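You operate a simulated robot arm through the tools that you are given. There is no shell and no other tool. Be economical: measure what you need, move in short steps, check, and stop when the job is done.

You run a simulated robot arm. Do the job below in one go: nothing can be reset, and whatever is moved stays where it is left.

Task
Set the dose dial to 40 ml and pump 3 strokes of oil into the beaker with the yellow foot.
Fine: stand the beaker on the grid, swing the spout over it and back to the drip cup, put the beaker back; spill nothing. Set down upright: what you pick out.

Only the result counts: the job must be done as asked and must still hold three seconds after the hand-in. Knocking over, shifting, dropping, spilling or breaking anything else fails it.

Robot
A 6-joint arm with a two-finger parallel gripper, fixed in place. Base frame: the origin is at the foot of the arm, x ahead of it, y to its left, z up; the work surface is at about z = 0.8. Readings come in m, degrees, newtons and seconds.
With the tool pointing down near the work surface it reaches from about 0.26 to 0.68 m from the base axis. Its first joint turns from -66.0 to 66.0 degrees. Payload 2.9 kg.
The tool frame sits at the grasp point between the pads (the TCP): z along the fingers, y along the line on which they close. The tips reach 0.03 m beyond it. The gripper opens to 0.11 m. The fingers are 0.02 m wide and 0.01 m thick; the gripper's body (0.048 by 0.112 m) begins 0.055 m behind the TCP.
Orientation is that of the tool frame in the base frame, as a unit quaternion [x, y, z, w]. With the fingers straight down and closing along the base's y, the tool's x points along the base's -x, its y along +y and its z along -z.

Tools
- The arm moves only by the tool move_arm. Its argument "steps" is a list of rows, each an object (a shift or turn left out is 0, a gripper value left out holds the last) with "xyz": the shift along the tool's x, y, z in m, a list of three; "angular": the turn, a rotation vector about the tool's x, y, z in rad, a list of three; "claw": the opening, from 0 (shut) to 1 (fully open). In form: [{"xyz": [dx, dy, dz], "angular": [rx, ry, rz], "claw": claw}, ...]. A call has 1 to 12 rows; each row shifts and turns the commanded pose from where the row before left it, along the tool's axes as they then stand. Each row takes 0.2 s and may step no farther than 0.05 m and 8.6 degrees from the row before; otherwise, or with a gripper value out of range, the whole call is refused. A pose out of reach is approached as far as the arm can. The call stops where the force on the tool passes 40 N (or 10 N more than at its start, if that is more) or the arm is blocked; 0.2 s more then pass. Each finger travels about 0.108 m/s and halts on what it meets, pressing with about 37 N; the grip force reading is that of the motor and also rises with nothing between the fingers. The clock runs only during rows and for 0.2 s after the last one: add rows that do not move to give the fingers time. The reply holds the time, the measured pose of the TCP, the force on the tool along the base axes, the opening and the grip force, in the units named above and with some noise, with the torque about the TCP (base axes, N m) and any sound that the robot's microphone picked up.
- Cameras (640 x 400 px; columns grow to the right, rows downward): "scene" is fixed at [0.0606, 0.4161, 1.4059]; the picture's right is [-0.90, -0.44, 0.00], its down [-0.16, 0.32, -0.93] and it looks along [0.41, -0.84, -0.36] (base axes); focal length 266 px, centre (320, 200). "wrist" rides on the gripper at [0.072, 0.017, -0.103] in the tool frame; the picture's right is [-0.23, 0.97, 0.00], its down [-0.76, -0.18, -0.62] and it looks along [-0.61, -0.14, 0.78] (tool axes); focal length 222 px, centre (320, 200). There is no depth. A picture from a camera that has moved, and an enlarged one, comes with that camera's place and axes in the base frame and with its lens.
- camera(camera): a new picture of that camera. The clock stands still meanwhile.
- close_up(camera, box): a new picture of the part [left, top, right, bottom] of that camera's present view, enlarged. The clock stands still meanwhile.
- finish_job(): hands the job in; it is judged then, once.

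Work in short steps. Places have to be worked out from the pictures, the camera data and where the tool is seen: move nearer, look again, correct. Check each grasp and each placing, and mend what went wrong. You have 120 turns and 76 pictures in all, those below and enlarged ones among them. Open the gripper and draw the arm clear of the work before you hand the job in, unless the task says otherwise; then end with one line.

The tools are called by a JSON object that holds its "api" and its "payload". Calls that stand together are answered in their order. move_arm: Moves the arm, as the interface text tells. Its arguments: {"type":"object","properties":{"steps":{"type":"array","items":{"type":"object","properties":{"xyz":{"type":"array","items":{"type":"number"}},"angular":{"type":"array","items":{"type":"number"}},"claw":{"type":"number"}}}}},"required":["steps"]} The other tools are called the same way: camera (camera) takes a picture; close_up (camera, box) takes an enlarged picture of a part of a camera's view; finish_job () hands the job in.

At the start:

```text
t: 0.0
tool_pos: [0.3434, -0.1649, 1.3234]
tcp_rot: [0.0, 1.0, -0.001, 0.0]
contact_force: [0.7, 0.8, -1.1]
wrist_torque: [0.01, 0.01, -0.01]
finger_gap: 0.1101
grip_force: 0.0
```

scene: 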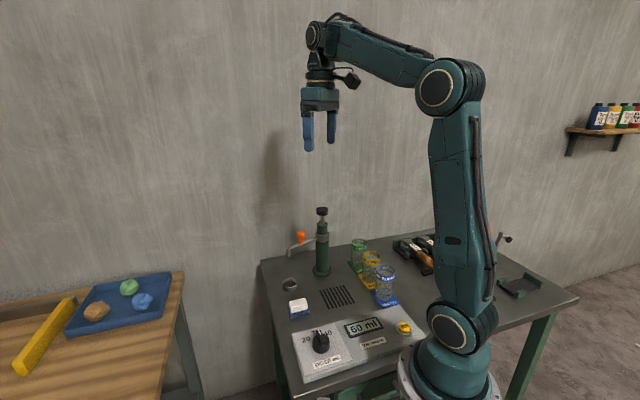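
wrist: 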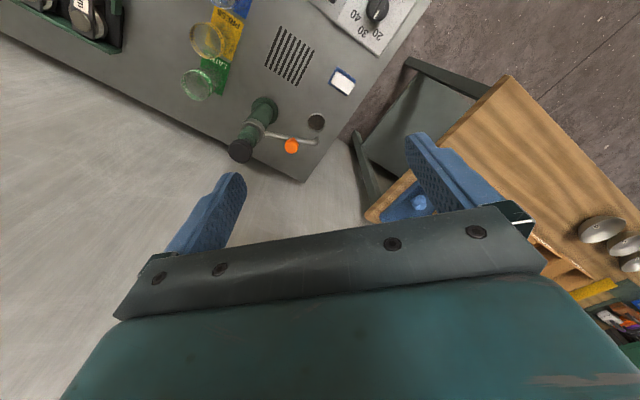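

The scene shows a bench with a dose dial, a pump with a spout, a grid and three beakers. I'll enlarge the relevant areas.

{"api": "close_up", "payload": {"camera": "scene", "box": [250, 190, 450, 315]}}

{"api": "close_up", "payload": {"camera": "scene", "box": [280, 290, 440, 390]}}

{"api": "close_up", "payload": {"camera": "wrist", "box": [160, 0, 420, 170]}}

```text
3.20 times, centred on (350, 252) of scene
camera zoom: at [0.0606, 0.4161, 1.4059], right [-0.9, -0.44, 0.0], down [-0.16, 0.32, -0.93], along [0.41, -0.84, -0.36], focal length 851 px, centre (224, 32)
```

zoom: 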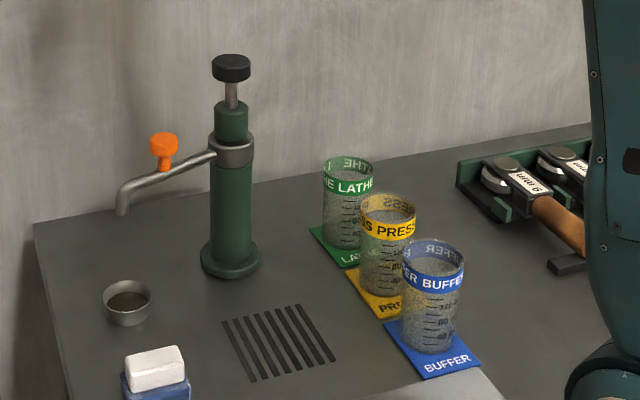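

```text
4.00 times, centred on (360, 340) of scene
camera zoom: at [0.0606, 0.4161, 1.4059], right [-0.9, -0.44, 0.0], down [-0.16, 0.32, -0.93], along [0.41, -0.84, -0.36], focal length 1064 px, centre (160, -360)
```

zoom: 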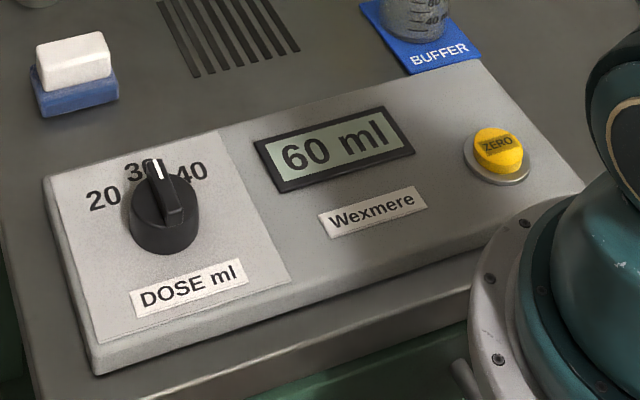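

```text
2.35 times, centred on (290, 85) of wrist
camera zoom: at [0.2701, -0.1476, 1.4282], right [0.23, 0.97, 0.0], down [0.76, -0.18, 0.62], along [0.61, -0.14, -0.78], focal length 523 px, centre (391, 471)
```

zoom: 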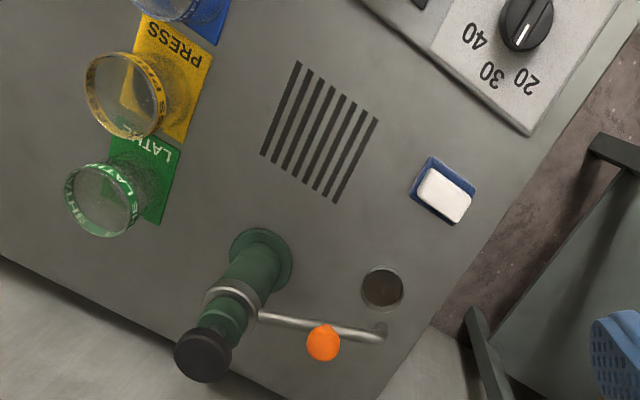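

Rough estimates from the pictures: pump at (.42,-.34), grid at (.32,-.235), yellow beaker at (.24,-.36), dial at (.27,-.02). I'll enlarge the beakers' feet before moving.

{"api": "close_up", "payload": {"camera": "scene", "box": [345, 235, 405, 310]}}

{"api": "close_up", "payload": {"camera": "wrist", "box": [170, 0, 270, 110]}}

```text
5.33 times, centred on (375, 272) of scene
camera zoom: at [0.0606, 0.4161, 1.4059], right [-0.9, -0.44, 0.0], down [-0.16, 0.32, -0.93], along [0.41, -0.84, -0.36], focal length 1419 px, centre (27, -187)
```

zoom: 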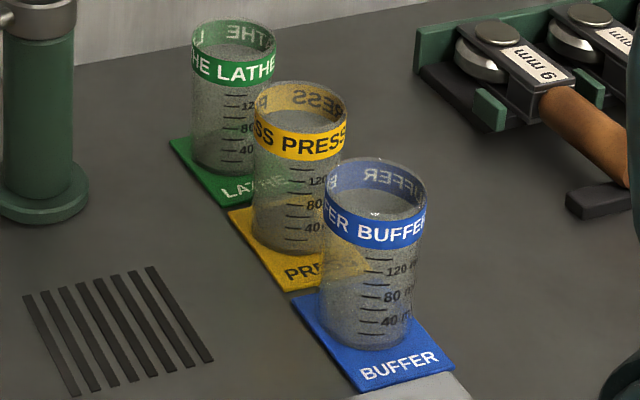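

```text
3.64 times, centred on (220, 55) of wrist
camera zoom: at [0.2701, -0.1476, 1.4282], right [0.23, 0.97, 0.0], down [0.76, -0.18, 0.62], along [0.61, -0.14, -0.78], focal length 808 px, centre (684, 727)
```

zoom: 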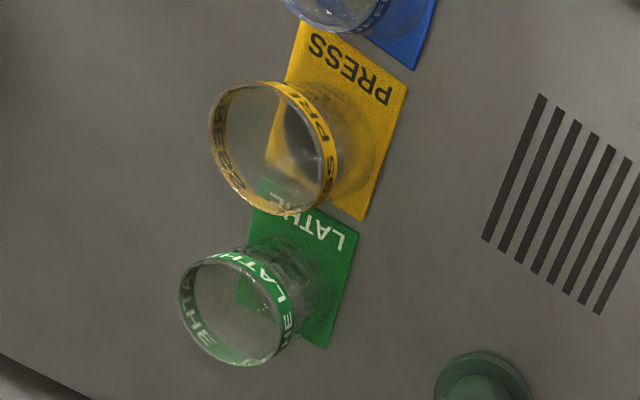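

Next I'll move above the dial, stopping at z≈1.05 to look.

{"api": "move_arm", "payload": {"steps": [{"xyz": [0.009, 0.0207, 0.0386]}, {"xyz": [0.009, 0.0207, 0.0386]}, {"xyz": [0.009, 0.0207, 0.0386]}, {"xyz": [0.009, 0.0207, 0.0386]}, {"xyz": [0.009, 0.0207, 0.0386]}, {"xyz": [0.009, 0.0207, 0.0386]}, {"xyz": [0.009, 0.0207, 0.0386]}, {}]}}

{"api": "camera", "payload": {"camera": "wrist"}}

{"api": "camera", "payload": {"camera": "scene"}}

```text
t: 1.8
tool_pos: [0.2772, -0.022, 1.0513]
tcp_rot: [-0.001, 1.0, -0.001, 0.002]
contact_force: [0.1, 0.0, 0.5]
wrist_torque: [0.03, 0.02, -0.03]
finger_gap: 0.1102
grip_force: 0.0
```

```text
68 pictures are left
camera wrist: at [0.204, -0.0053, 1.1553], right [0.23, 0.97, 0.0], down [0.76, -0.18, 0.62], along [0.61, -0.14, -0.78], focal length 222 px, centre (320, 200)
```

wrist: 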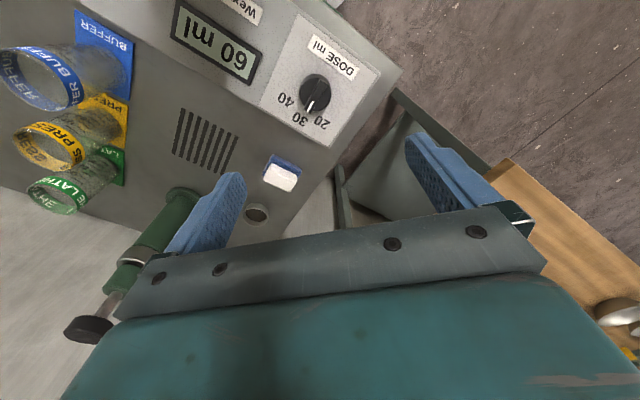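

```text
67 pictures are left
```

scene: 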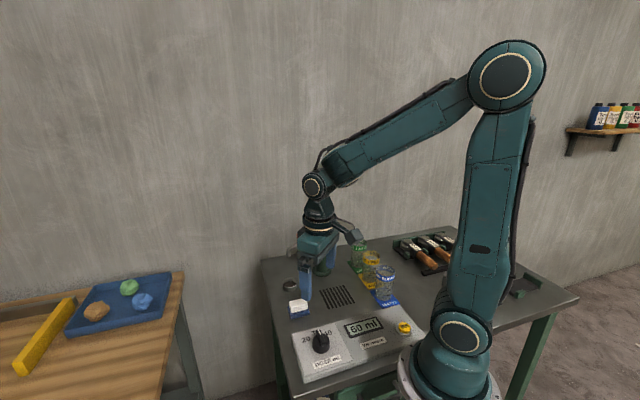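

Dial appears near (.269,-.023). I'll enlarge both views for its exact centre, height and pointer direction.

{"api": "close_up", "payload": {"camera": "wrist", "box": [260, 50, 380, 150]}}

{"api": "close_up", "payload": {"camera": "scene", "box": [290, 315, 360, 385]}}

```text
4.00 times, centred on (320, 100) of wrist
camera zoom: at [0.204, -0.0053, 1.1553], right [0.23, 0.97, 0.0], down [0.76, -0.18, 0.62], along [0.61, -0.14, -0.78], focal length 888 px, centre (320, 600)
```

zoom: 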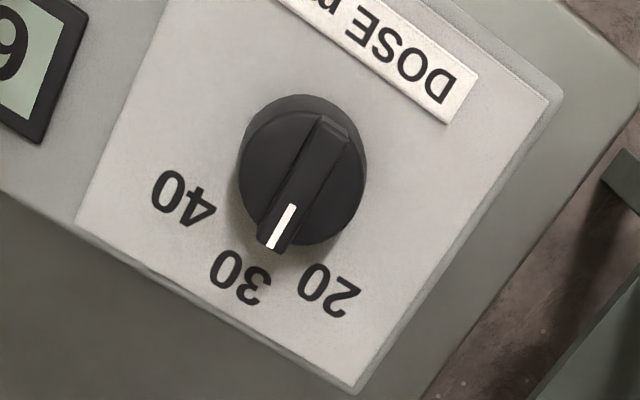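

```text
5.71 times, centred on (325, 350) of scene
camera zoom: at [0.0606, 0.4161, 1.4059], right [-0.9, -0.44, 0.0], down [-0.16, 0.32, -0.93], along [0.41, -0.84, -0.36], focal length 1520 px, centre (291, -657)
```

zoom: 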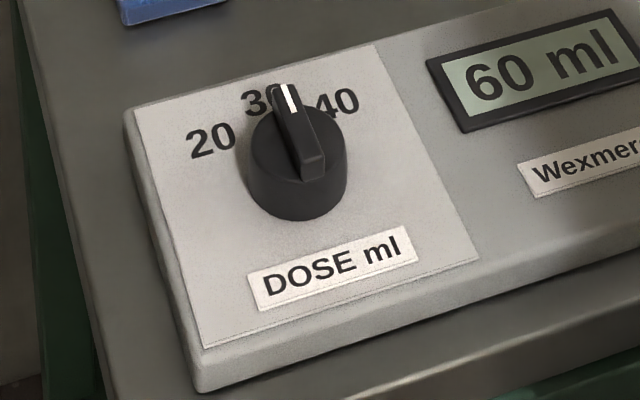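

Triangulated: knob centre ≈(.272,-.026), top z≈.86, pointer at -43° with 40 at about -88°. I'll align the fingers across the ridge (turn +43° about tool z) and descend to z≈.95.

{"api": "move_arm", "payload": {"steps": [{"xyz": [0.005, -0.004, 0.03], "claw": 0.75}, {"xyz": [0, 0, 0.03], "angular": [0, 0, 0.125]}, {"xyz": [0, 0, 0.03], "angular": [0, 0, 0.125]}, {"angular": [0, 0, 0.125]}, {"angular": [0, 0, 0.125]}, {"angular": [0, 0, 0.125]}, {"angular": [0, 0, 0.125]}, {}]}}

{"api": "camera", "payload": {"camera": "wrist"}}

{"api": "close_up", "payload": {"camera": "scene", "box": [260, 260, 420, 390]}}

```text
t: 3.6
tool_pos: [0.2764, -0.0231, 0.9629]
tcp_rot: [0.366, 0.931, 0.001, 0.001]
contact_force: [-0.4, -0.1, 0.1]
wrist_torque: [0.0, -0.02, 0.0]
finger_gap: 0.0828
grip_force: 0.0
```

```text
64 pictures are left
camera wrist: at [0.2333, 0.0384, 1.0673], right [0.83, 0.56, 0.0], down [0.43, -0.65, 0.62], along [0.35, -0.52, -0.78], focal length 222 px, centre (320, 200)
```

wrist: 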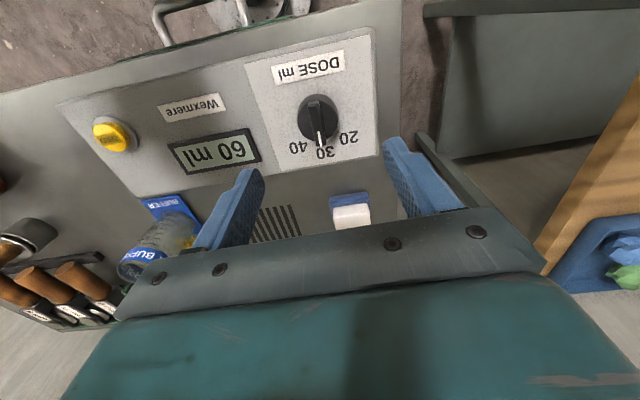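

```text
3.08 times, centred on (340, 325) of scene
camera zoom: at [0.0606, 0.4161, 1.4059], right [-0.9, -0.44, 0.0], down [-0.16, 0.32, -0.93], along [0.41, -0.84, -0.36], focal length 818 px, centre (258, -185)
```

zoom: 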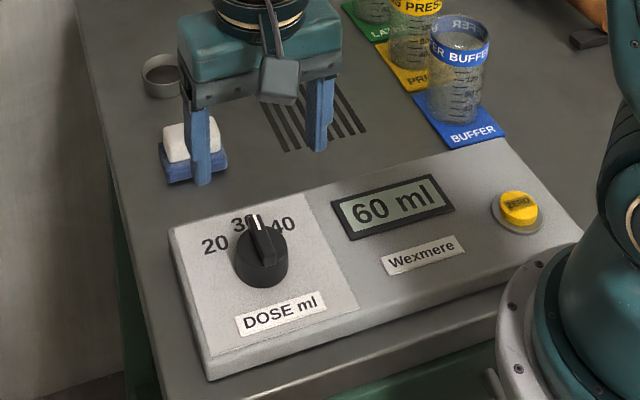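

Both views agree: knob centre ≈(.272,-.021). I'll correct by a few mm and descend to TCP z≈.87.

{"api": "move_arm", "payload": {"steps": [{"xyz": [0.0047, -0.0016, 0.03]}, {"xyz": [0, 0, 0.03]}, {"xyz": [0, 0, 0.02]}, {"xyz": [0, 0, 0.012]}, {}]}}

{"api": "close_up", "payload": {"camera": "scene", "box": [280, 300, 380, 380]}}

{"api": "camera", "payload": {"camera": "wrist"}}

```text
t: 4.8
tool_pos: [0.2712, -0.0212, 0.8717]
tcp_rot: [0.365, 0.931, 0.0, 0.001]
contact_force: [0.1, -0.4, -0.3]
wrist_torque: [0.04, 0.0, 0.02]
finger_gap: 0.0825
grip_force: 0.1
```

```text
5.00 times, centred on (330, 340) of scene
camera zoom: at [0.0606, 0.4161, 1.4059], right [-0.9, -0.44, 0.0], down [-0.16, 0.32, -0.93], along [0.41, -0.84, -0.36], focal length 1330 px, centre (270, -500)
```

zoom: 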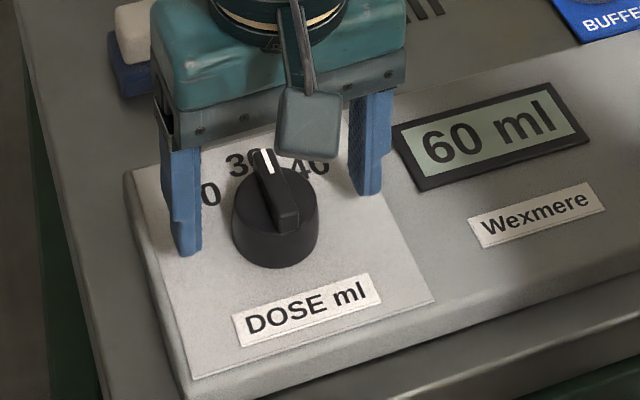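

```text
61 pictures are left
camera wrist: at [0.2291, 0.0405, 0.9759], right [0.83, 0.56, 0.0], down [0.44, -0.65, 0.62], along [0.35, -0.52, -0.78], focal length 222 px, centre (320, 200)
```

wrist: 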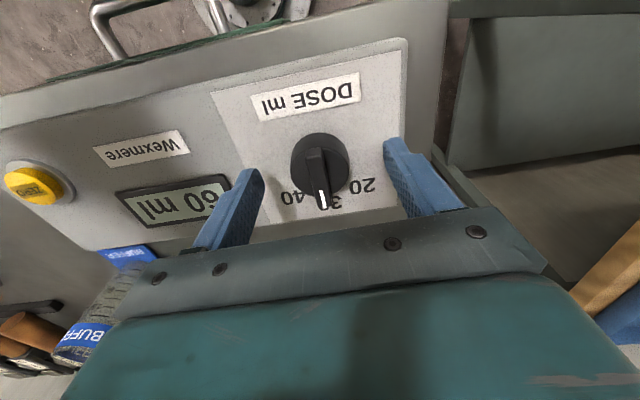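

The fingers straddle the knob, tips at about mid-height of it. Closing the grip.

{"api": "move_arm", "payload": {"steps": [{"claw": 0.3}, {"claw": 0.3}, {"claw": 0.2}, {"claw": 0.2}]}}

```text
t: 5.8
tool_pos: [0.2701, -0.0224, 0.8718]
tcp_rot: [0.366, 0.931, -0.001, -0.001]
contact_force: [-11.4, -14.8, -2.5]
wrist_torque: [-0.4, 0.32, -0.16]
finger_gap: 0.0405
grip_force: 44.9
```

Gripped at 40 mm; there's a side load along -tool y, so I'll ease 1.5 mm that way and turn 45° clockwise.

{"api": "move_arm", "payload": {"steps": [{"xyz": [0, -0.0015, 0]}, {"angular": [0, 0, 0.13]}, {"angular": [0, 0, 0.13]}, {"angular": [0, 0, 0.13]}, {"angular": [0, 0, 0.13]}, {"angular": [0, 0, 0.13]}, {"angular": [0, 0, 0.13]}, {}]}}

{"api": "close_up", "payload": {"camera": "scene", "box": [280, 300, 380, 380]}}

{"api": "close_up", "payload": {"camera": "wrist", "box": [220, 80, 420, 220]}}

```text
t: 7.6
tool_pos: [0.2742, -0.0208, 0.8739]
tcp_rot: [0.692, 0.722, 0.008, 0.003]
contact_force: [28.2, 20.5, -13.8]
wrist_torque: [0.17, -0.81, 0.65]
finger_gap: 0.0403
grip_force: 44.8
```

```text
5.00 times, centred on (330, 340) of scene
camera zoom: at [0.0614, 0.4166, 1.4057], right [-0.9, -0.44, 0.0], down [-0.16, 0.32, -0.93], along [0.41, -0.84, -0.36], focal length 1330 px, centre (270, -500)
```

zoom: 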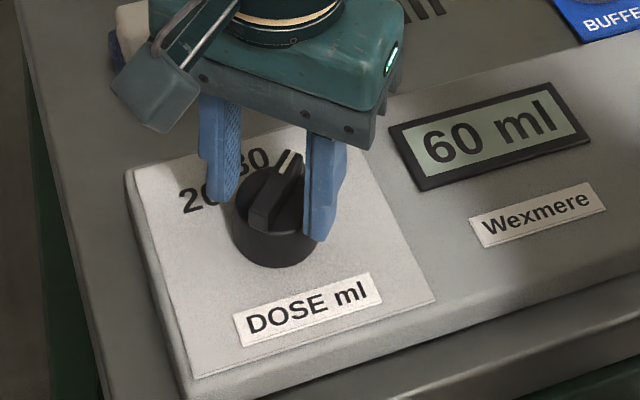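

```text
2.86 times, centred on (320, 150) of wrist
camera zoom: at [0.2865, 0.0517, 0.9779], right [0.98, -0.19, 0.01], down [-0.15, -0.77, 0.62], along [-0.1, -0.61, -0.79], focal length 635 px, centre (320, 343)
```

zoom: 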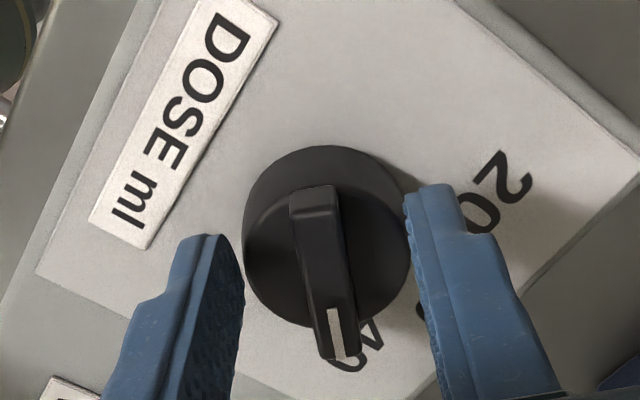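

Pointer now points at about -90°, near 40. I'll release, lift off and check the dial.

{"api": "move_arm", "payload": {"steps": [{"claw": 0.7}, {"claw": 0.7}, {"claw": 0.7}, {"xyz": [0, 0, -0.04]}, {"xyz": [0, 0, -0.05]}, {"xyz": [0, 0, -0.05]}, {}]}}

{"api": "close_up", "payload": {"camera": "scene", "box": [280, 300, 380, 380]}}

{"api": "close_up", "payload": {"camera": "wrist", "box": [220, 30, 420, 170]}}

```text
t: 9.2
tool_pos: [0.2689, -0.0228, 1.0153]
tcp_rot: [0.692, 0.722, 0.0, 0.001]
contact_force: [1.3, 0.4, -0.2]
wrist_torque: [-0.01, -0.01, -0.02]
finger_gap: 0.077
grip_force: 0.2
```

```text
5.00 times, centred on (330, 340) of scene
camera zoom: at [0.0606, 0.4161, 1.4059], right [-0.9, -0.44, 0.0], down [-0.16, 0.32, -0.93], along [0.41, -0.84, -0.36], focal length 1330 px, centre (270, -500)
```

zoom: 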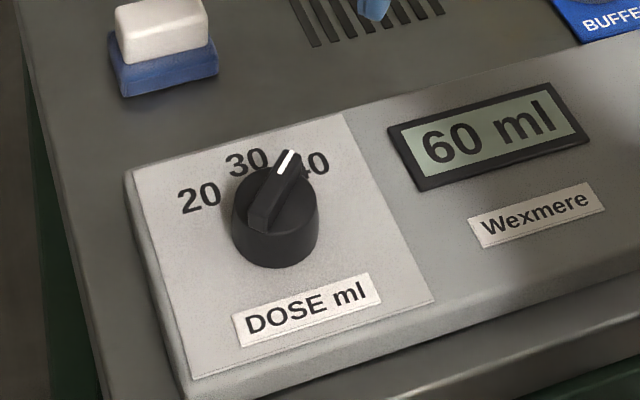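

```text
2.86 times, centred on (320, 100) of wrist
camera zoom: at [0.2826, 0.0505, 1.118], right [0.98, -0.19, 0.0], down [-0.15, -0.77, 0.62], along [-0.11, -0.61, -0.78], focal length 635 px, centre (320, 486)
```

zoom: 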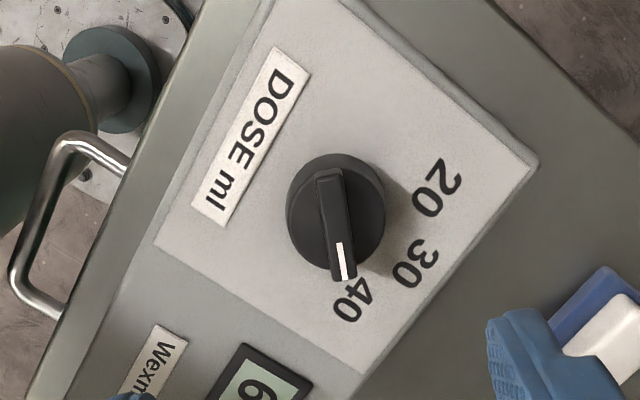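

The pointer sits on 40 (≈-87°) in both views. Next I'll move above the yellow beaker, turning the fingers so they close perpendicular to the beaker row.

{"api": "move_arm", "payload": {"steps": [{"xyz": [-0.043, -0.008, -0.015]}, {"xyz": [-0.043, -0.008, -0.015]}, {"xyz": [-0.043, -0.008, -0.015]}, {"xyz": [-0.043, -0.008, -0.015]}, {"xyz": [-0.043, -0.008, -0.015]}, {"xyz": [-0.043, -0.008, -0.015]}, {"xyz": [-0.043, -0.008, 0]}, {}]}}

{"api": "move_arm", "payload": {"steps": [{"angular": [0, 0, -0.127], "claw": 0.95}, {"angular": [0, 0, -0.127]}, {"angular": [0, 0, -0.127]}, {"angular": [0, 0, -0.127]}, {"angular": [0, 0, -0.127]}, {"angular": [0, 0, -0.127]}, {}]}}

{"api": "camera", "payload": {"camera": "wrist"}}

```text
t: 11.0
tool_pos: [0.2276, -0.326, 1.1031]
tcp_rot: [0.692, 0.722, 0.0, 0.001]
contact_force: [-0.2, 0.7, 0.0]
wrist_torque: [-0.04, -0.01, 0.02]
finger_gap: 0.0769
grip_force: 0.0
```

```text
t: 12.6
tool_pos: [0.2263, -0.327, 1.1017]
tcp_rot: [0.373, 0.928, 0.001, 0.002]
contact_force: [-0.2, 0.3, 0.6]
wrist_torque: [-0.01, 0.02, -0.02]
finger_gap: 0.1044
grip_force: 0.1
```

```text
56 pictures are left
camera wrist: at [0.1855, -0.2639, 1.2061], right [0.84, 0.55, 0.0], down [0.43, -0.66, 0.62], along [0.34, -0.52, -0.78], focal length 222 px, centre (320, 200)
```

wrist: 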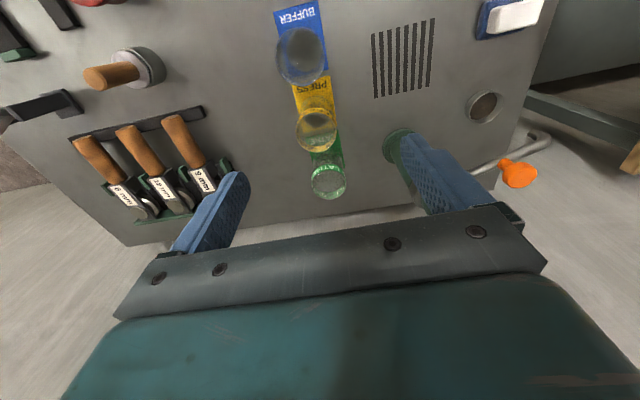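

{"api": "close_up", "payload": {"camera": "wrist", "box": [250, 0, 450, 210]}}

{"api": "close_up", "payload": {"camera": "scene", "box": [340, 230, 410, 310]}}

```text
1.90 times, centred on (350, 105) of wrist
camera zoom: at [0.1855, -0.2639, 1.2061], right [0.84, 0.55, 0.0], down [0.43, -0.66, 0.62], along [0.34, -0.52, -0.78], focal length 423 px, centre (263, 381)
```

zoom: 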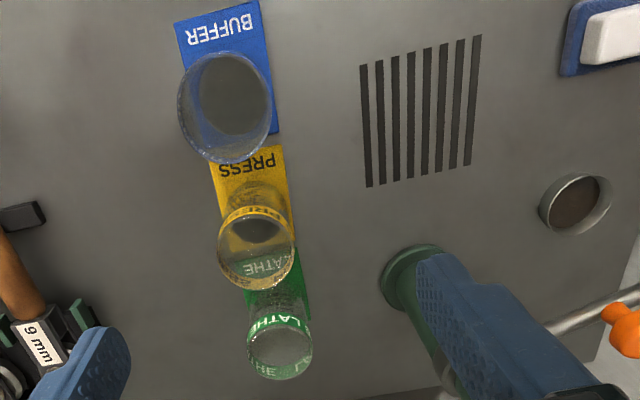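

```text
5.00 times, centred on (375, 270) of scene
camera zoom: at [0.0606, 0.4161, 1.4059], right [-0.9, -0.44, 0.0], down [-0.16, 0.32, -0.93], along [0.41, -0.84, -0.36], focal length 1330 px, centre (45, -150)
```

zoom: 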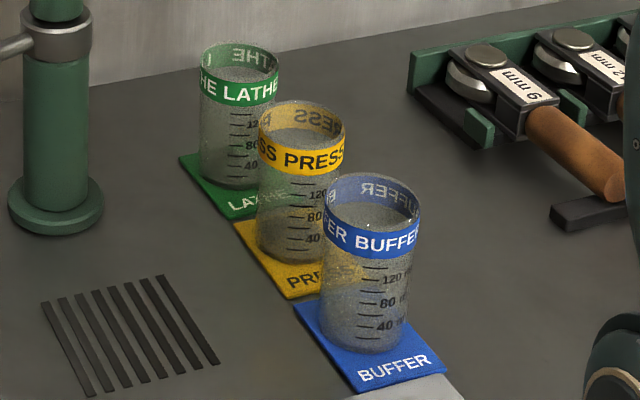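

Rim centre triangulated at (.244,-.361,.908); diameter ≈60 mm. Moving above it to z≈.96, fingers open.

{"api": "move_arm", "payload": {"steps": [{"xyz": [-0.0185, -0.006, 0.04]}, {"xyz": [-0.018, -0.006, 0.04]}, {"xyz": [0, 0, 0.04]}, {"xyz": [0, 0, 0.022]}, {}]}}

{"api": "camera", "payload": {"camera": "wrist"}}

{"api": "close_up", "payload": {"camera": "scene", "box": [310, 200, 430, 310]}}

```text
t: 13.8
tool_pos: [0.2434, -0.3597, 0.9594]
tcp_rot: [0.373, 0.928, 0.001, 0.002]
contact_force: [-0.3, 0.2, -0.7]
wrist_torque: [-0.04, 0.02, 0.02]
finger_gap: 0.1041
grip_force: 0.1
```

```text
53 pictures are left
camera wrist: at [0.2019, -0.2973, 1.0632], right [0.84, 0.54, 0.0], down [0.42, -0.66, 0.62], along [0.34, -0.52, -0.78], focal length 222 px, centre (320, 200)
```

wrist: 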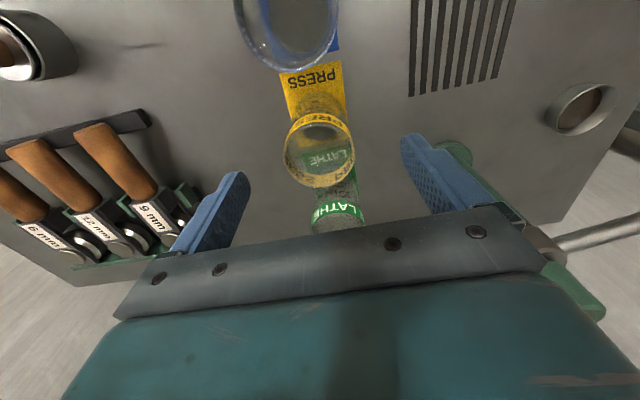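

```text
3.64 times, centred on (370, 255) of scene
camera zoom: at [0.0606, 0.4161, 1.4059], right [-0.9, -0.44, 0.0], down [-0.16, 0.32, -0.93], along [0.41, -0.84, -0.36], focal length 967 px, centre (138, 0)
```

zoom: 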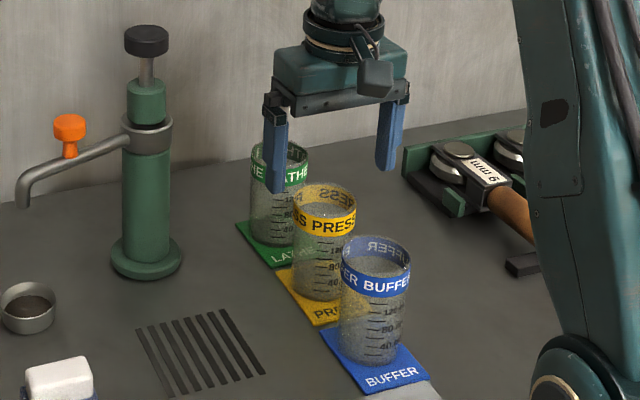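

Aligned over the yellow beaker. Descending to z≈.868 and checking force.

{"api": "move_arm", "payload": {"steps": [{"xyz": [0, 0, 0.03]}, {"xyz": [0, 0, 0.03]}, {"xyz": [0, 0, 0.02]}, {"xyz": [0, 0, 0.011]}, {}]}}

{"api": "camera", "payload": {"camera": "wrist"}}

```text
t: 15.0
tool_pos: [0.2457, -0.3592, 0.8672]
tcp_rot: [0.373, 0.928, 0.0, 0.001]
contact_force: [0.6, 0.8, 0.0]
wrist_torque: [-0.01, -0.02, -0.02]
finger_gap: 0.1046
grip_force: 0.0
```

```text
51 pictures are left
camera wrist: at [0.2045, -0.2971, 0.9719], right [0.84, 0.54, 0.0], down [0.42, -0.66, 0.62], along [0.34, -0.52, -0.78], focal length 222 px, centre (320, 200)
```

wrist: 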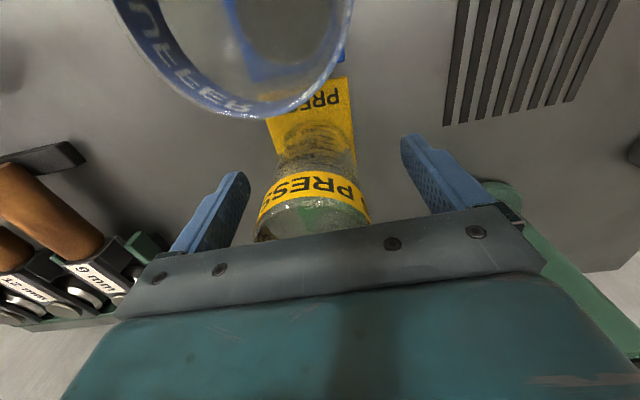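

Beaker is between the fingers. Closing slowly.

{"api": "move_arm", "payload": {"steps": [{"claw": 0.8}, {"claw": 0.7}, {"claw": 0.6}, {"claw": 0.5}, {"claw": 0.5}, {}]}}

```text
t: 16.4
tool_pos: [0.2459, -0.3604, 0.8679]
tcp_rot: [0.374, 0.928, 0.001, 0.001]
contact_force: [-0.2, 0.3, 1.3]
wrist_torque: [-0.05, 0.01, 0.03]
finger_gap: 0.0572
grip_force: 36.6
```

Gripped at 57 mm with no side force; home pose is TCP (.246,-.360,.868). Lifting 50 mm.

{"api": "move_arm", "payload": {"steps": [{"xyz": [0, 0, -0.02]}, {"xyz": [0, 0, -0.03]}, {}]}}

{"api": "close_up", "payload": {"camera": "scene", "box": [270, 200, 430, 310]}}

{"api": "camera", "payload": {"camera": "wrist"}}

```text
t: 17.2
tool_pos: [0.2441, -0.3586, 0.9186]
tcp_rot: [0.375, 0.927, 0.001, -0.001]
contact_force: [0.0, 0.3, -1.2]
wrist_torque: [-0.01, 0.01, 0.02]
finger_gap: 0.057
grip_force: 37.0
```

```text
3.64 times, centred on (350, 255) of scene
camera zoom: at [0.0606, 0.4161, 1.4059], right [-0.9, -0.44, 0.0], down [-0.16, 0.32, -0.93], along [0.41, -0.84, -0.36], focal length 967 px, centre (211, 0)
```

zoom: 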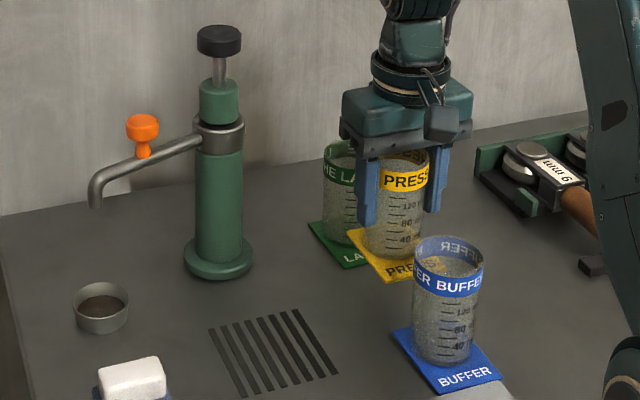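

```text
49 pictures are left
camera wrist: at [0.2034, -0.2957, 1.0231], right [0.84, 0.54, 0.0], down [0.42, -0.66, 0.62], along [0.34, -0.52, -0.78], focal length 222 px, centre (320, 200)
```

wrist: 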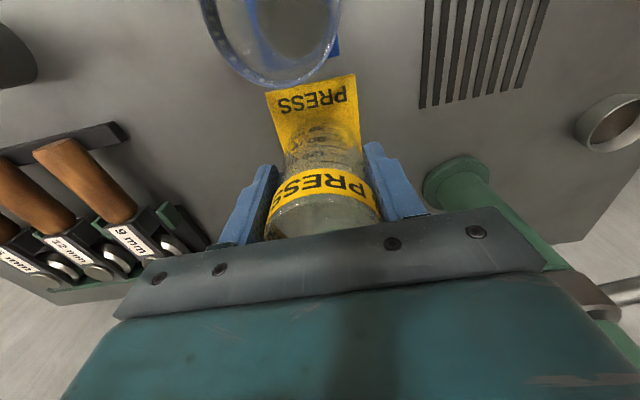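

The yellow plate came up with the beaker — it is its foot. Pump axis ≈(.417,-.332), spout radius ≈.14, so the grid centre (.317,-.232) suits; carrying the beaker there.

{"api": "move_arm", "payload": {"steps": [{"xyz": [0.006, 0.0237, -0.01]}, {"xyz": [0.006, 0.0237, 0]}, {"xyz": [0.006, 0.0237, 0]}, {"xyz": [0.006, 0.0237, 0]}, {"xyz": [0.006, 0.0237, 0]}, {"xyz": [0.006, 0.0237, 0]}, {}]}}

{"api": "camera", "payload": {"camera": "wrist"}}

{"api": "close_up", "payload": {"camera": "scene", "box": [270, 200, 430, 310]}}

```text
t: 18.8
tool_pos: [0.3188, -0.233, 0.9277]
tcp_rot: [0.374, 0.927, 0.0, 0.002]
contact_force: [-1.3, 0.7, -0.9]
wrist_torque: [0.03, -0.02, 0.0]
finger_gap: 0.057
grip_force: 36.8
```

```text
48 pictures are left
camera wrist: at [0.2765, -0.1701, 1.0314], right [0.84, 0.54, 0.0], down [0.42, -0.66, 0.62], along [0.34, -0.52, -0.78], focal length 222 px, centre (320, 200)
```

wrist: 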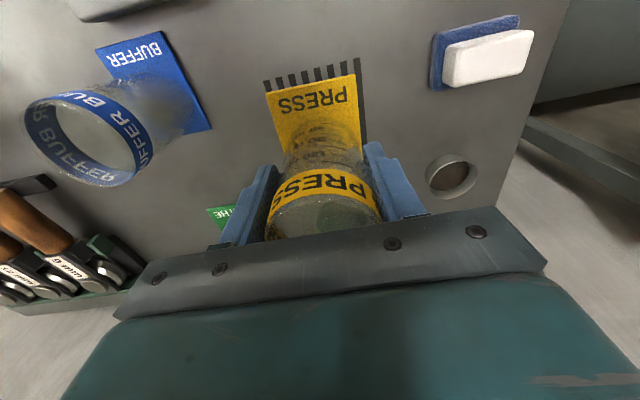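

```text
3.64 times, centred on (350, 255) of scene
camera zoom: at [0.0606, 0.4161, 1.4059], right [-0.9, -0.44, 0.0], down [-0.16, 0.32, -0.93], along [0.41, -0.84, -0.36], focal length 967 px, centre (211, 0)
```

zoom: 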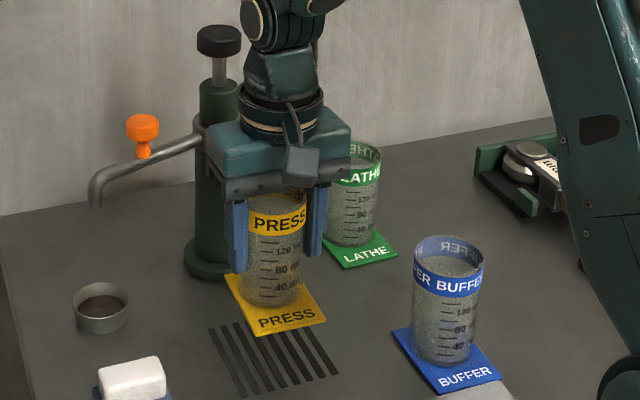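

Beaker is above the grid. Lowering to the height at which it stood at home (.868).

{"api": "move_arm", "payload": {"steps": [{"xyz": [0, 0, 0.03]}, {"xyz": [0, 0, 0.02]}, {"xyz": [0, 0, 0.009]}, {}]}}

```text
t: 19.8
tool_pos: [0.3171, -0.2308, 0.8694]
tcp_rot: [0.374, 0.928, 0.0, 0.002]
contact_force: [-1.4, 0.6, -1.3]
wrist_torque: [-0.03, 0.0, 0.01]
finger_gap: 0.0569
grip_force: 36.9
```

{"api": "move_arm", "payload": {"steps": [{"xyz": [0, 0, 0.0015]}, {"xyz": [0, 0, 0.001]}, {}]}}

{"api": "close_up", "payload": {"camera": "scene", "box": [270, 200, 430, 310]}}

```text
t: 20.6
tool_pos: [0.3187, -0.232, 0.8678]
tcp_rot: [0.374, 0.927, 0.001, 0.002]
contact_force: [-1.5, 5.8, 24.2]
wrist_torque: [-0.39, 0.13, 0.2]
finger_gap: 0.0569
grip_force: 36.6
```

```text
3.64 times, centred on (350, 255) of scene
camera zoom: at [0.0603, 0.4165, 1.4058], right [-0.9, -0.44, 0.0], down [-0.16, 0.32, -0.93], along [0.41, -0.84, -0.36], focal length 967 px, centre (211, 0)
```

zoom: 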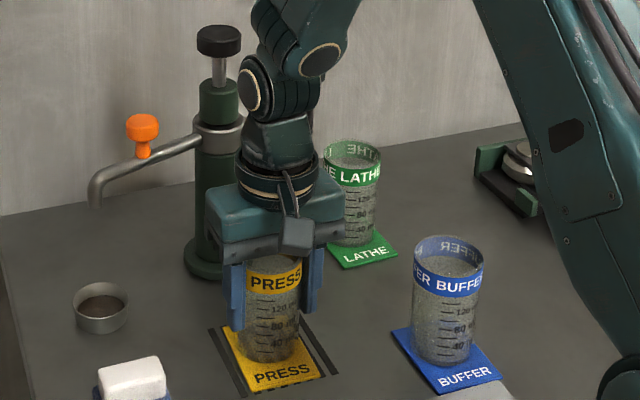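

Standing on the grid (24 N contact). Easing off 1.5 mm, opening, and rising clear.

{"api": "move_arm", "payload": {"steps": [{"xyz": [0, 0, -0.0018]}, {"claw": 0.7}, {"claw": 0.95}, {"claw": 0.95}, {"claw": 0.95}]}}

{"api": "move_arm", "payload": {"steps": [{"xyz": [0, 0, -0.04]}, {"xyz": [0, 0, -0.05]}, {"xyz": [0, 0, -0.05]}, {"xyz": [0, 0, -0.05]}, {"xyz": [0, 0, -0.05]}, {}]}}

{"api": "camera", "payload": {"camera": "wrist"}}

{"api": "close_up", "payload": {"camera": "scene", "box": [260, 200, 420, 310]}}

```text
t: 21.8
tool_pos: [0.3179, -0.2331, 0.8684]
tcp_rot: [0.374, 0.928, 0.001, 0.001]
contact_force: [-0.2, 0.7, -0.3]
wrist_torque: [0.01, 0.0, 0.01]
finger_gap: 0.1046
grip_force: 0.1
```

```text
t: 23.2
tool_pos: [0.3186, -0.2339, 1.1111]
tcp_rot: [0.374, 0.927, 0.001, 0.0]
contact_force: [-0.3, -0.2, -0.9]
wrist_torque: [-0.01, 0.02, -0.01]
finger_gap: 0.1045
grip_force: 0.1
```

```text
45 pictures are left
camera wrist: at [0.2778, -0.1708, 1.2152], right [0.84, 0.54, 0.0], down [0.42, -0.66, 0.62], along [0.34, -0.52, -0.78], focal length 222 px, centre (320, 200)
```

wrist: 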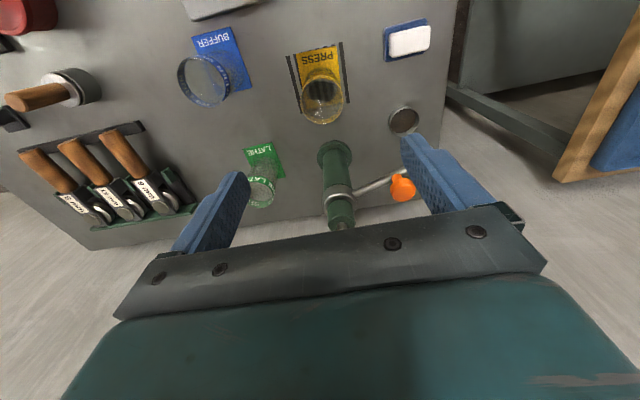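

```text
3.64 times, centred on (340, 255) of scene
camera zoom: at [0.0606, 0.4161, 1.4059], right [-0.9, -0.44, 0.0], down [-0.16, 0.32, -0.93], along [0.41, -0.84, -0.36], focal length 967 px, centre (247, 0)
```

zoom: 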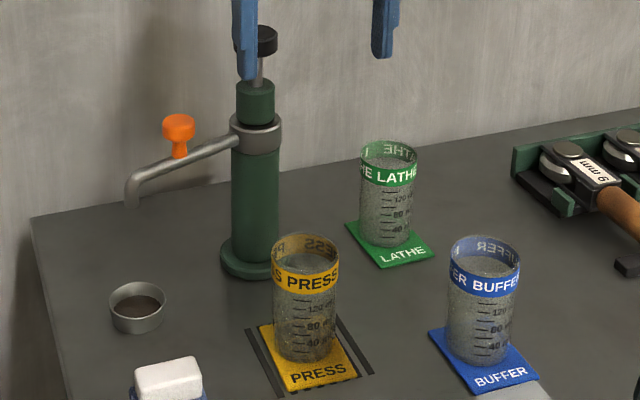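

Beaker stands well on the grid. Orange spout knob triangulated at (.457,-.253,.984); I'll move above it and turn so the camera points away from the pump.

{"api": "move_arm", "payload": {"steps": [{"xyz": [-0.0282, 0.0205, 0]}, {"xyz": [-0.0282, 0.0205, 0]}, {"xyz": [-0.0282, 0.0205, 0]}, {"xyz": [-0.0282, 0.0205, 0]}, {"angular": [0, 0, 0.126], "claw": 0.65}, {"angular": [0, 0, 0.126]}, {"angular": [0, 0, 0.126]}, {"angular": [0, 0, 0.126]}, {"angular": [0, 0, 0.126]}, {}]}}

{"api": "camera", "payload": {"camera": "wrist"}}

{"api": "close_up", "payload": {"camera": "scene", "box": [260, 190, 360, 260]}}

```text
t: 25.4
tool_pos: [0.4562, -0.2521, 1.1097]
tcp_rot: [0.643, 0.765, 0.001, 0.001]
contact_force: [-0.6, 0.1, 0.2]
wrist_torque: [0.02, -0.02, 0.02]
finger_gap: 0.0717
grip_force: 0.1
```

```text
43 pictures are left
camera wrist: at [0.4593, -0.1776, 1.2142], right [1.0, -0.06, 0.0], down [-0.05, -0.78, 0.62], along [-0.03, -0.62, -0.78], focal length 222 px, centre (320, 200)
```

wrist: 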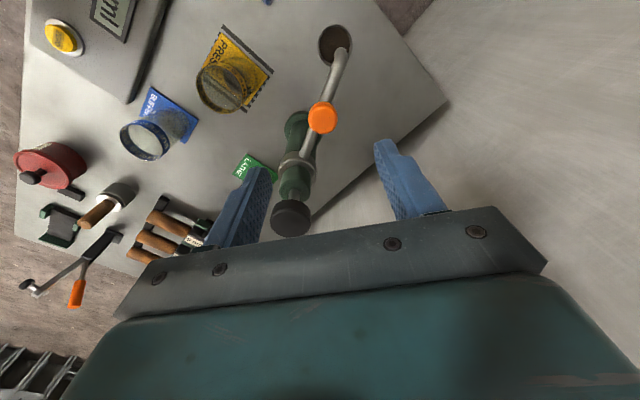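

```text
5.71 times, centred on (310, 225) of scene
camera zoom: at [0.0606, 0.4161, 1.4059], right [-0.9, -0.44, 0.0], down [-0.16, 0.32, -0.93], along [0.41, -0.84, -0.36], focal length 1520 px, centre (377, 57)
```

zoom: 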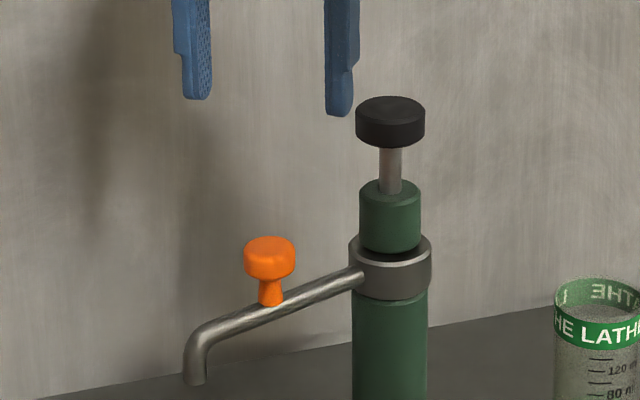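

Knob lies right under the TCP; pump axis ≈(.419,-.329), plunger top z≈1.055. Descending to TCP z≈1.002 and gripping the knob.

{"api": "move_arm", "payload": {"steps": [{"xyz": [0, 0, 0.04]}, {"xyz": [0, 0, 0.04]}, {"xyz": [0, 0, 0.027]}, {}]}}

{"api": "close_up", "payload": {"camera": "scene", "box": [260, 190, 360, 260]}}

{"api": "camera", "payload": {"camera": "wrist"}}

```text
t: 26.4
tool_pos: [0.4553, -0.251, 1.0033]
tcp_rot: [0.643, 0.766, 0.001, 0.001]
contact_force: [0.0, 0.0, -0.4]
wrist_torque: [-0.03, 0.02, -0.01]
finger_gap: 0.0712
grip_force: 0.1
```

```text
5.71 times, centred on (310, 225) of scene
camera zoom: at [0.0606, 0.4161, 1.4059], right [-0.9, -0.44, 0.0], down [-0.16, 0.32, -0.93], along [0.41, -0.84, -0.36], focal length 1520 px, centre (377, 57)
```

zoom: 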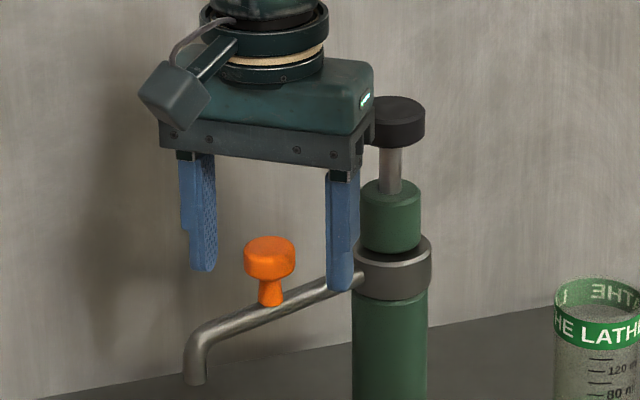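

```text
40 pictures are left
camera wrist: at [0.4589, -0.1759, 1.1072], right [1.0, -0.06, 0.0], down [-0.04, -0.78, 0.62], along [-0.03, -0.62, -0.78], focal length 222 px, centre (320, 200)
```

wrist: 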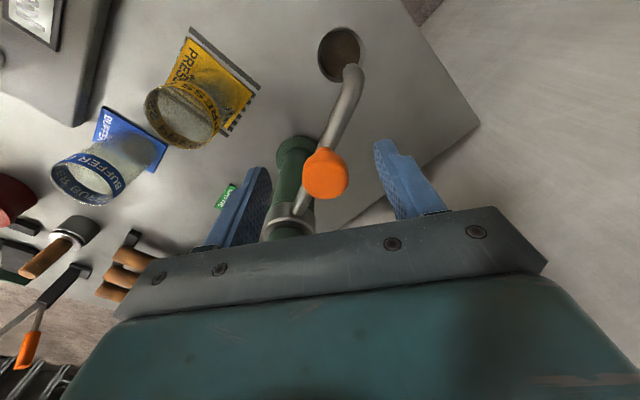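

Fingers straddle the knob and clear the spout. Closing.

{"api": "move_arm", "payload": {"steps": [{"claw": 0.4}, {"claw": 0.3}, {"claw": 0.2}, {"claw": 0.2}]}}

```text
t: 27.4
tool_pos: [0.4553, -0.2503, 1.0029]
tcp_rot: [0.642, 0.767, 0.001, 0.0]
contact_force: [4.2, 5.5, -1.4]
wrist_torque: [0.05, -0.15, 0.02]
finger_gap: 0.0291
grip_force: 44.9
```

Knob held (29 mm). Swinging along an arc of radius .087 about the pump axis, first 5 steps (≈32°).

{"api": "move_arm", "payload": {"steps": [{"xyz": [0.00517, -0.00831, 0], "angular": [0, 0, -0.1131]}, {"xyz": [0.00517, -0.00831, 0], "angular": [0, 0, -0.1131]}, {"xyz": [0.00517, -0.00831, 0], "angular": [0, 0, -0.1131]}, {"xyz": [0.00517, -0.00831, 0], "angular": [0, 0, -0.1131]}, {"xyz": [0.00517, -0.00831, 0], "angular": [0, 0, -0.1131]}, {}]}}

{"api": "close_up", "payload": {"camera": "scene", "box": [260, 190, 400, 310]}}

```text
t: 28.8
tool_pos: [0.4072, -0.243, 1.0034]
tcp_rot: [0.403, 0.915, 0.0, 0.002]
contact_force: [-4.1, 13.5, 25.3]
wrist_torque: [0.48, 0.17, -0.11]
finger_gap: 0.0288
grip_force: 44.8
```

```text
3.33 times, centred on (330, 250) of scene
camera zoom: at [0.0602, 0.4167, 1.4058], right [-0.9, -0.44, 0.0], down [-0.16, 0.32, -0.93], along [0.41, -0.84, -0.36], focal length 887 px, centre (287, 33)
```

zoom: 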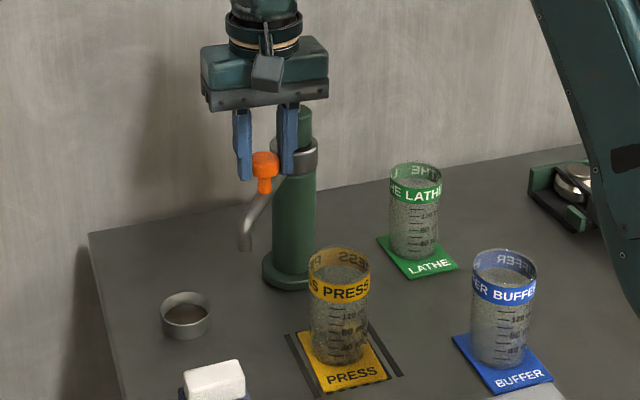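

Spout swings with the knob; there's 25 N vertical load so I'll ease 1.5 mm up and read again.

{"api": "move_arm", "payload": {"steps": [{"xyz": [0, 0, -0.0015]}, {}]}}

```text
t: 29.4
tool_pos: [0.4085, -0.2441, 1.0035]
tcp_rot: [0.404, 0.915, 0.001, 0.001]
contact_force: [-2.1, 10.1, 11.7]
wrist_torque: [-0.39, -0.55, -0.08]
finger_gap: 0.0291
grip_force: 44.2
```

Force dropping as expected. Adding ~1 mm outward and a bit up, then continuing the arc 6 more steps.

{"api": "move_arm", "payload": {"steps": [{"xyz": [0.0008, 0.0007, -0.0008]}, {"xyz": [0.00517, -0.00831, 0], "angular": [0, 0, -0.1131]}, {"xyz": [0.00517, -0.00831, 0], "angular": [0, 0, -0.1131]}, {"xyz": [0.00517, -0.00831, 0], "angular": [0, 0, -0.1131]}, {}]}}

```text
t: 30.6
tool_pos: [0.3802, -0.252, 1.0033]
tcp_rot: [0.243, 0.97, -0.001, 0.002]
contact_force: [9.7, -22.9, -22.5]
wrist_torque: [-0.21, -0.05, -0.14]
finger_gap: 0.029
grip_force: 44.7
```

Now slightly too far outward/high; correcting 1.5 mm inward and 1.2 mm down.

{"api": "move_arm", "payload": {"steps": [{"xyz": [-0.0012, -0.0009, 0.0012]}, {}]}}

{"api": "close_up", "payload": {"camera": "scene", "box": [260, 190, 400, 310]}}

```text
t: 31.2
tool_pos: [0.3809, -0.2517, 1.0028]
tcp_rot: [0.242, 0.97, 0.002, 0.0]
contact_force: [3.7, -4.4, -18.0]
wrist_torque: [-0.4, -0.74, 0.12]
finger_gap: 0.0289
grip_force: 44.8
```

```text
3.33 times, centred on (330, 250) of scene
camera zoom: at [0.0609, 0.4159, 1.406], right [-0.9, -0.44, 0.0], down [-0.16, 0.32, -0.93], along [0.41, -0.84, -0.36], focal length 887 px, centre (287, 33)
```

zoom: 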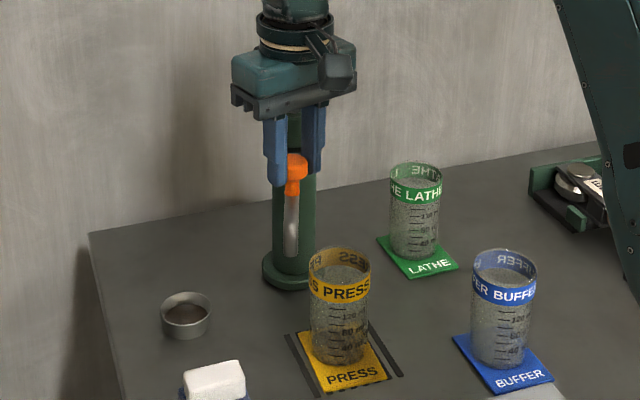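

Spout tip is at z≈.924, clear of the rim (.908). Continuing 3 more steps with a slight downward ease.

{"api": "move_arm", "payload": {"steps": [{"xyz": [0, 0, 0.001]}, {"xyz": [0.00517, -0.00831, 0], "angular": [0, 0, -0.1131]}, {"xyz": [0.00517, -0.00831, 0], "angular": [0, 0, -0.1131]}, {"xyz": [0.00517, -0.00831, 0], "angular": [0, 0, -0.1131]}, {}]}}

{"api": "close_up", "payload": {"camera": "scene", "box": [270, 200, 390, 300]}}

{"api": "camera", "payload": {"camera": "wrist"}}

```text
t: 32.4
tool_pos: [0.3559, -0.2694, 1.004]
tcp_rot: [0.076, 0.997, 0.0, 0.0]
contact_force: [-6.9, 2.9, 14.7]
wrist_torque: [0.15, 0.63, -0.21]
finger_gap: 0.0291
grip_force: 45.0
```

```text
4.00 times, centred on (330, 250) of scene
camera zoom: at [0.0603, 0.4163, 1.4059], right [-0.9, -0.44, 0.0], down [-0.16, 0.32, -0.93], along [0.41, -0.84, -0.36], focal length 1064 px, centre (280, 0)
```

zoom: 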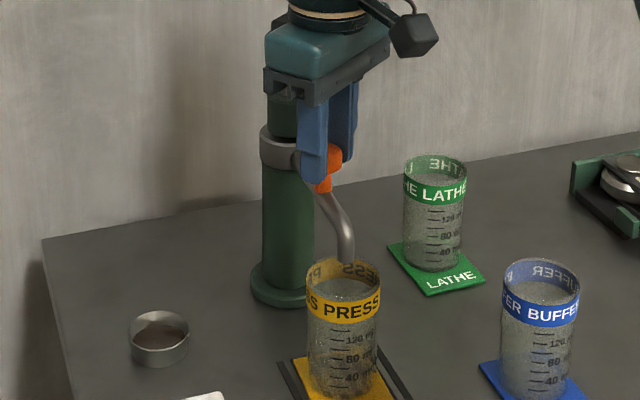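

```text
36 pictures are left
camera wrist: at [0.2854, -0.242, 1.1073], right [0.37, 0.93, 0.0], down [0.72, -0.29, 0.62], along [0.58, -0.23, -0.78], focal length 222 px, centre (320, 200)
```

wrist: 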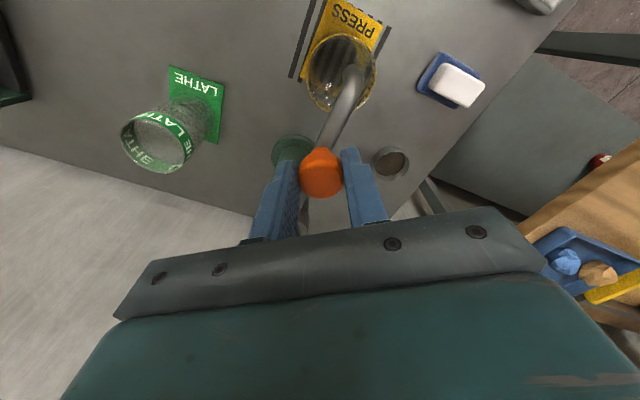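

Spout tip is over the beaker's opening (~(.317,-.231)). Releasing the knob and rising.

{"api": "move_arm", "payload": {"steps": [{"xyz": [0, 0, -0.001], "claw": 0.4}, {"claw": 0.6}, {"claw": 0.6}, {"claw": 0.6}, {"xyz": [0, 0, -0.04]}, {"xyz": [0, 0, -0.05]}, {"xyz": [0, 0, -0.03]}, {}]}}

{"api": "close_up", "payload": {"camera": "scene", "box": [270, 190, 390, 290]}}

{"api": "camera", "payload": {"camera": "wrist"}}

```text
t: 34.2
tool_pos: [0.3585, -0.2694, 1.1238]
tcp_rot: [0.076, 0.997, 0.0, 0.001]
contact_force: [-0.7, 0.2, 0.1]
wrist_torque: [0.02, 0.01, -0.03]
finger_gap: 0.066
grip_force: 0.0
```

```text
4.00 times, centred on (330, 240) of scene
camera zoom: at [0.0606, 0.4161, 1.4059], right [-0.9, -0.44, 0.0], down [-0.16, 0.32, -0.93], along [0.41, -0.84, -0.36], focal length 1064 px, centre (280, 40)
```

zoom: 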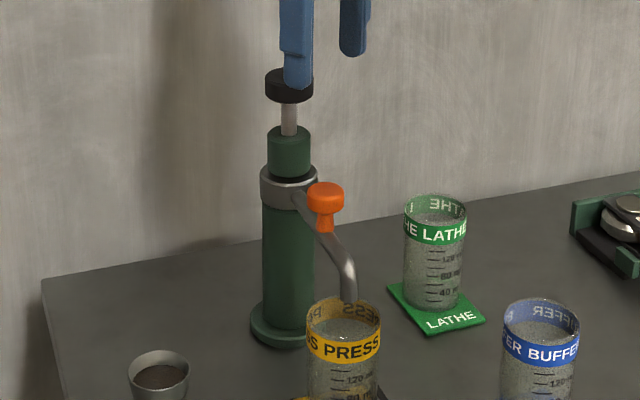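

```text
34 pictures are left
camera wrist: at [0.288, -0.2413, 1.2285], right [0.37, 0.93, 0.0], down [0.72, -0.29, 0.62], along [0.58, -0.23, -0.78], focal length 222 px, centre (320, 200)
```

wrist: 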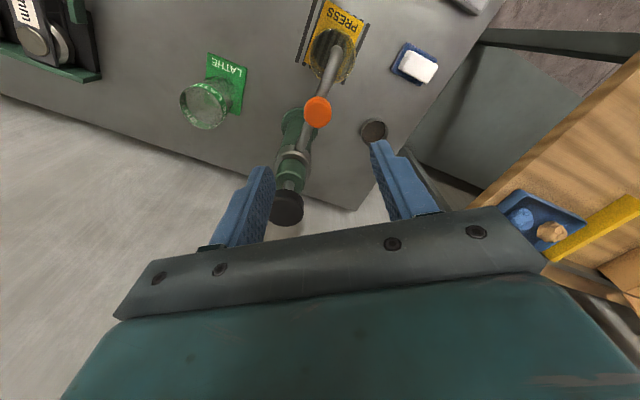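

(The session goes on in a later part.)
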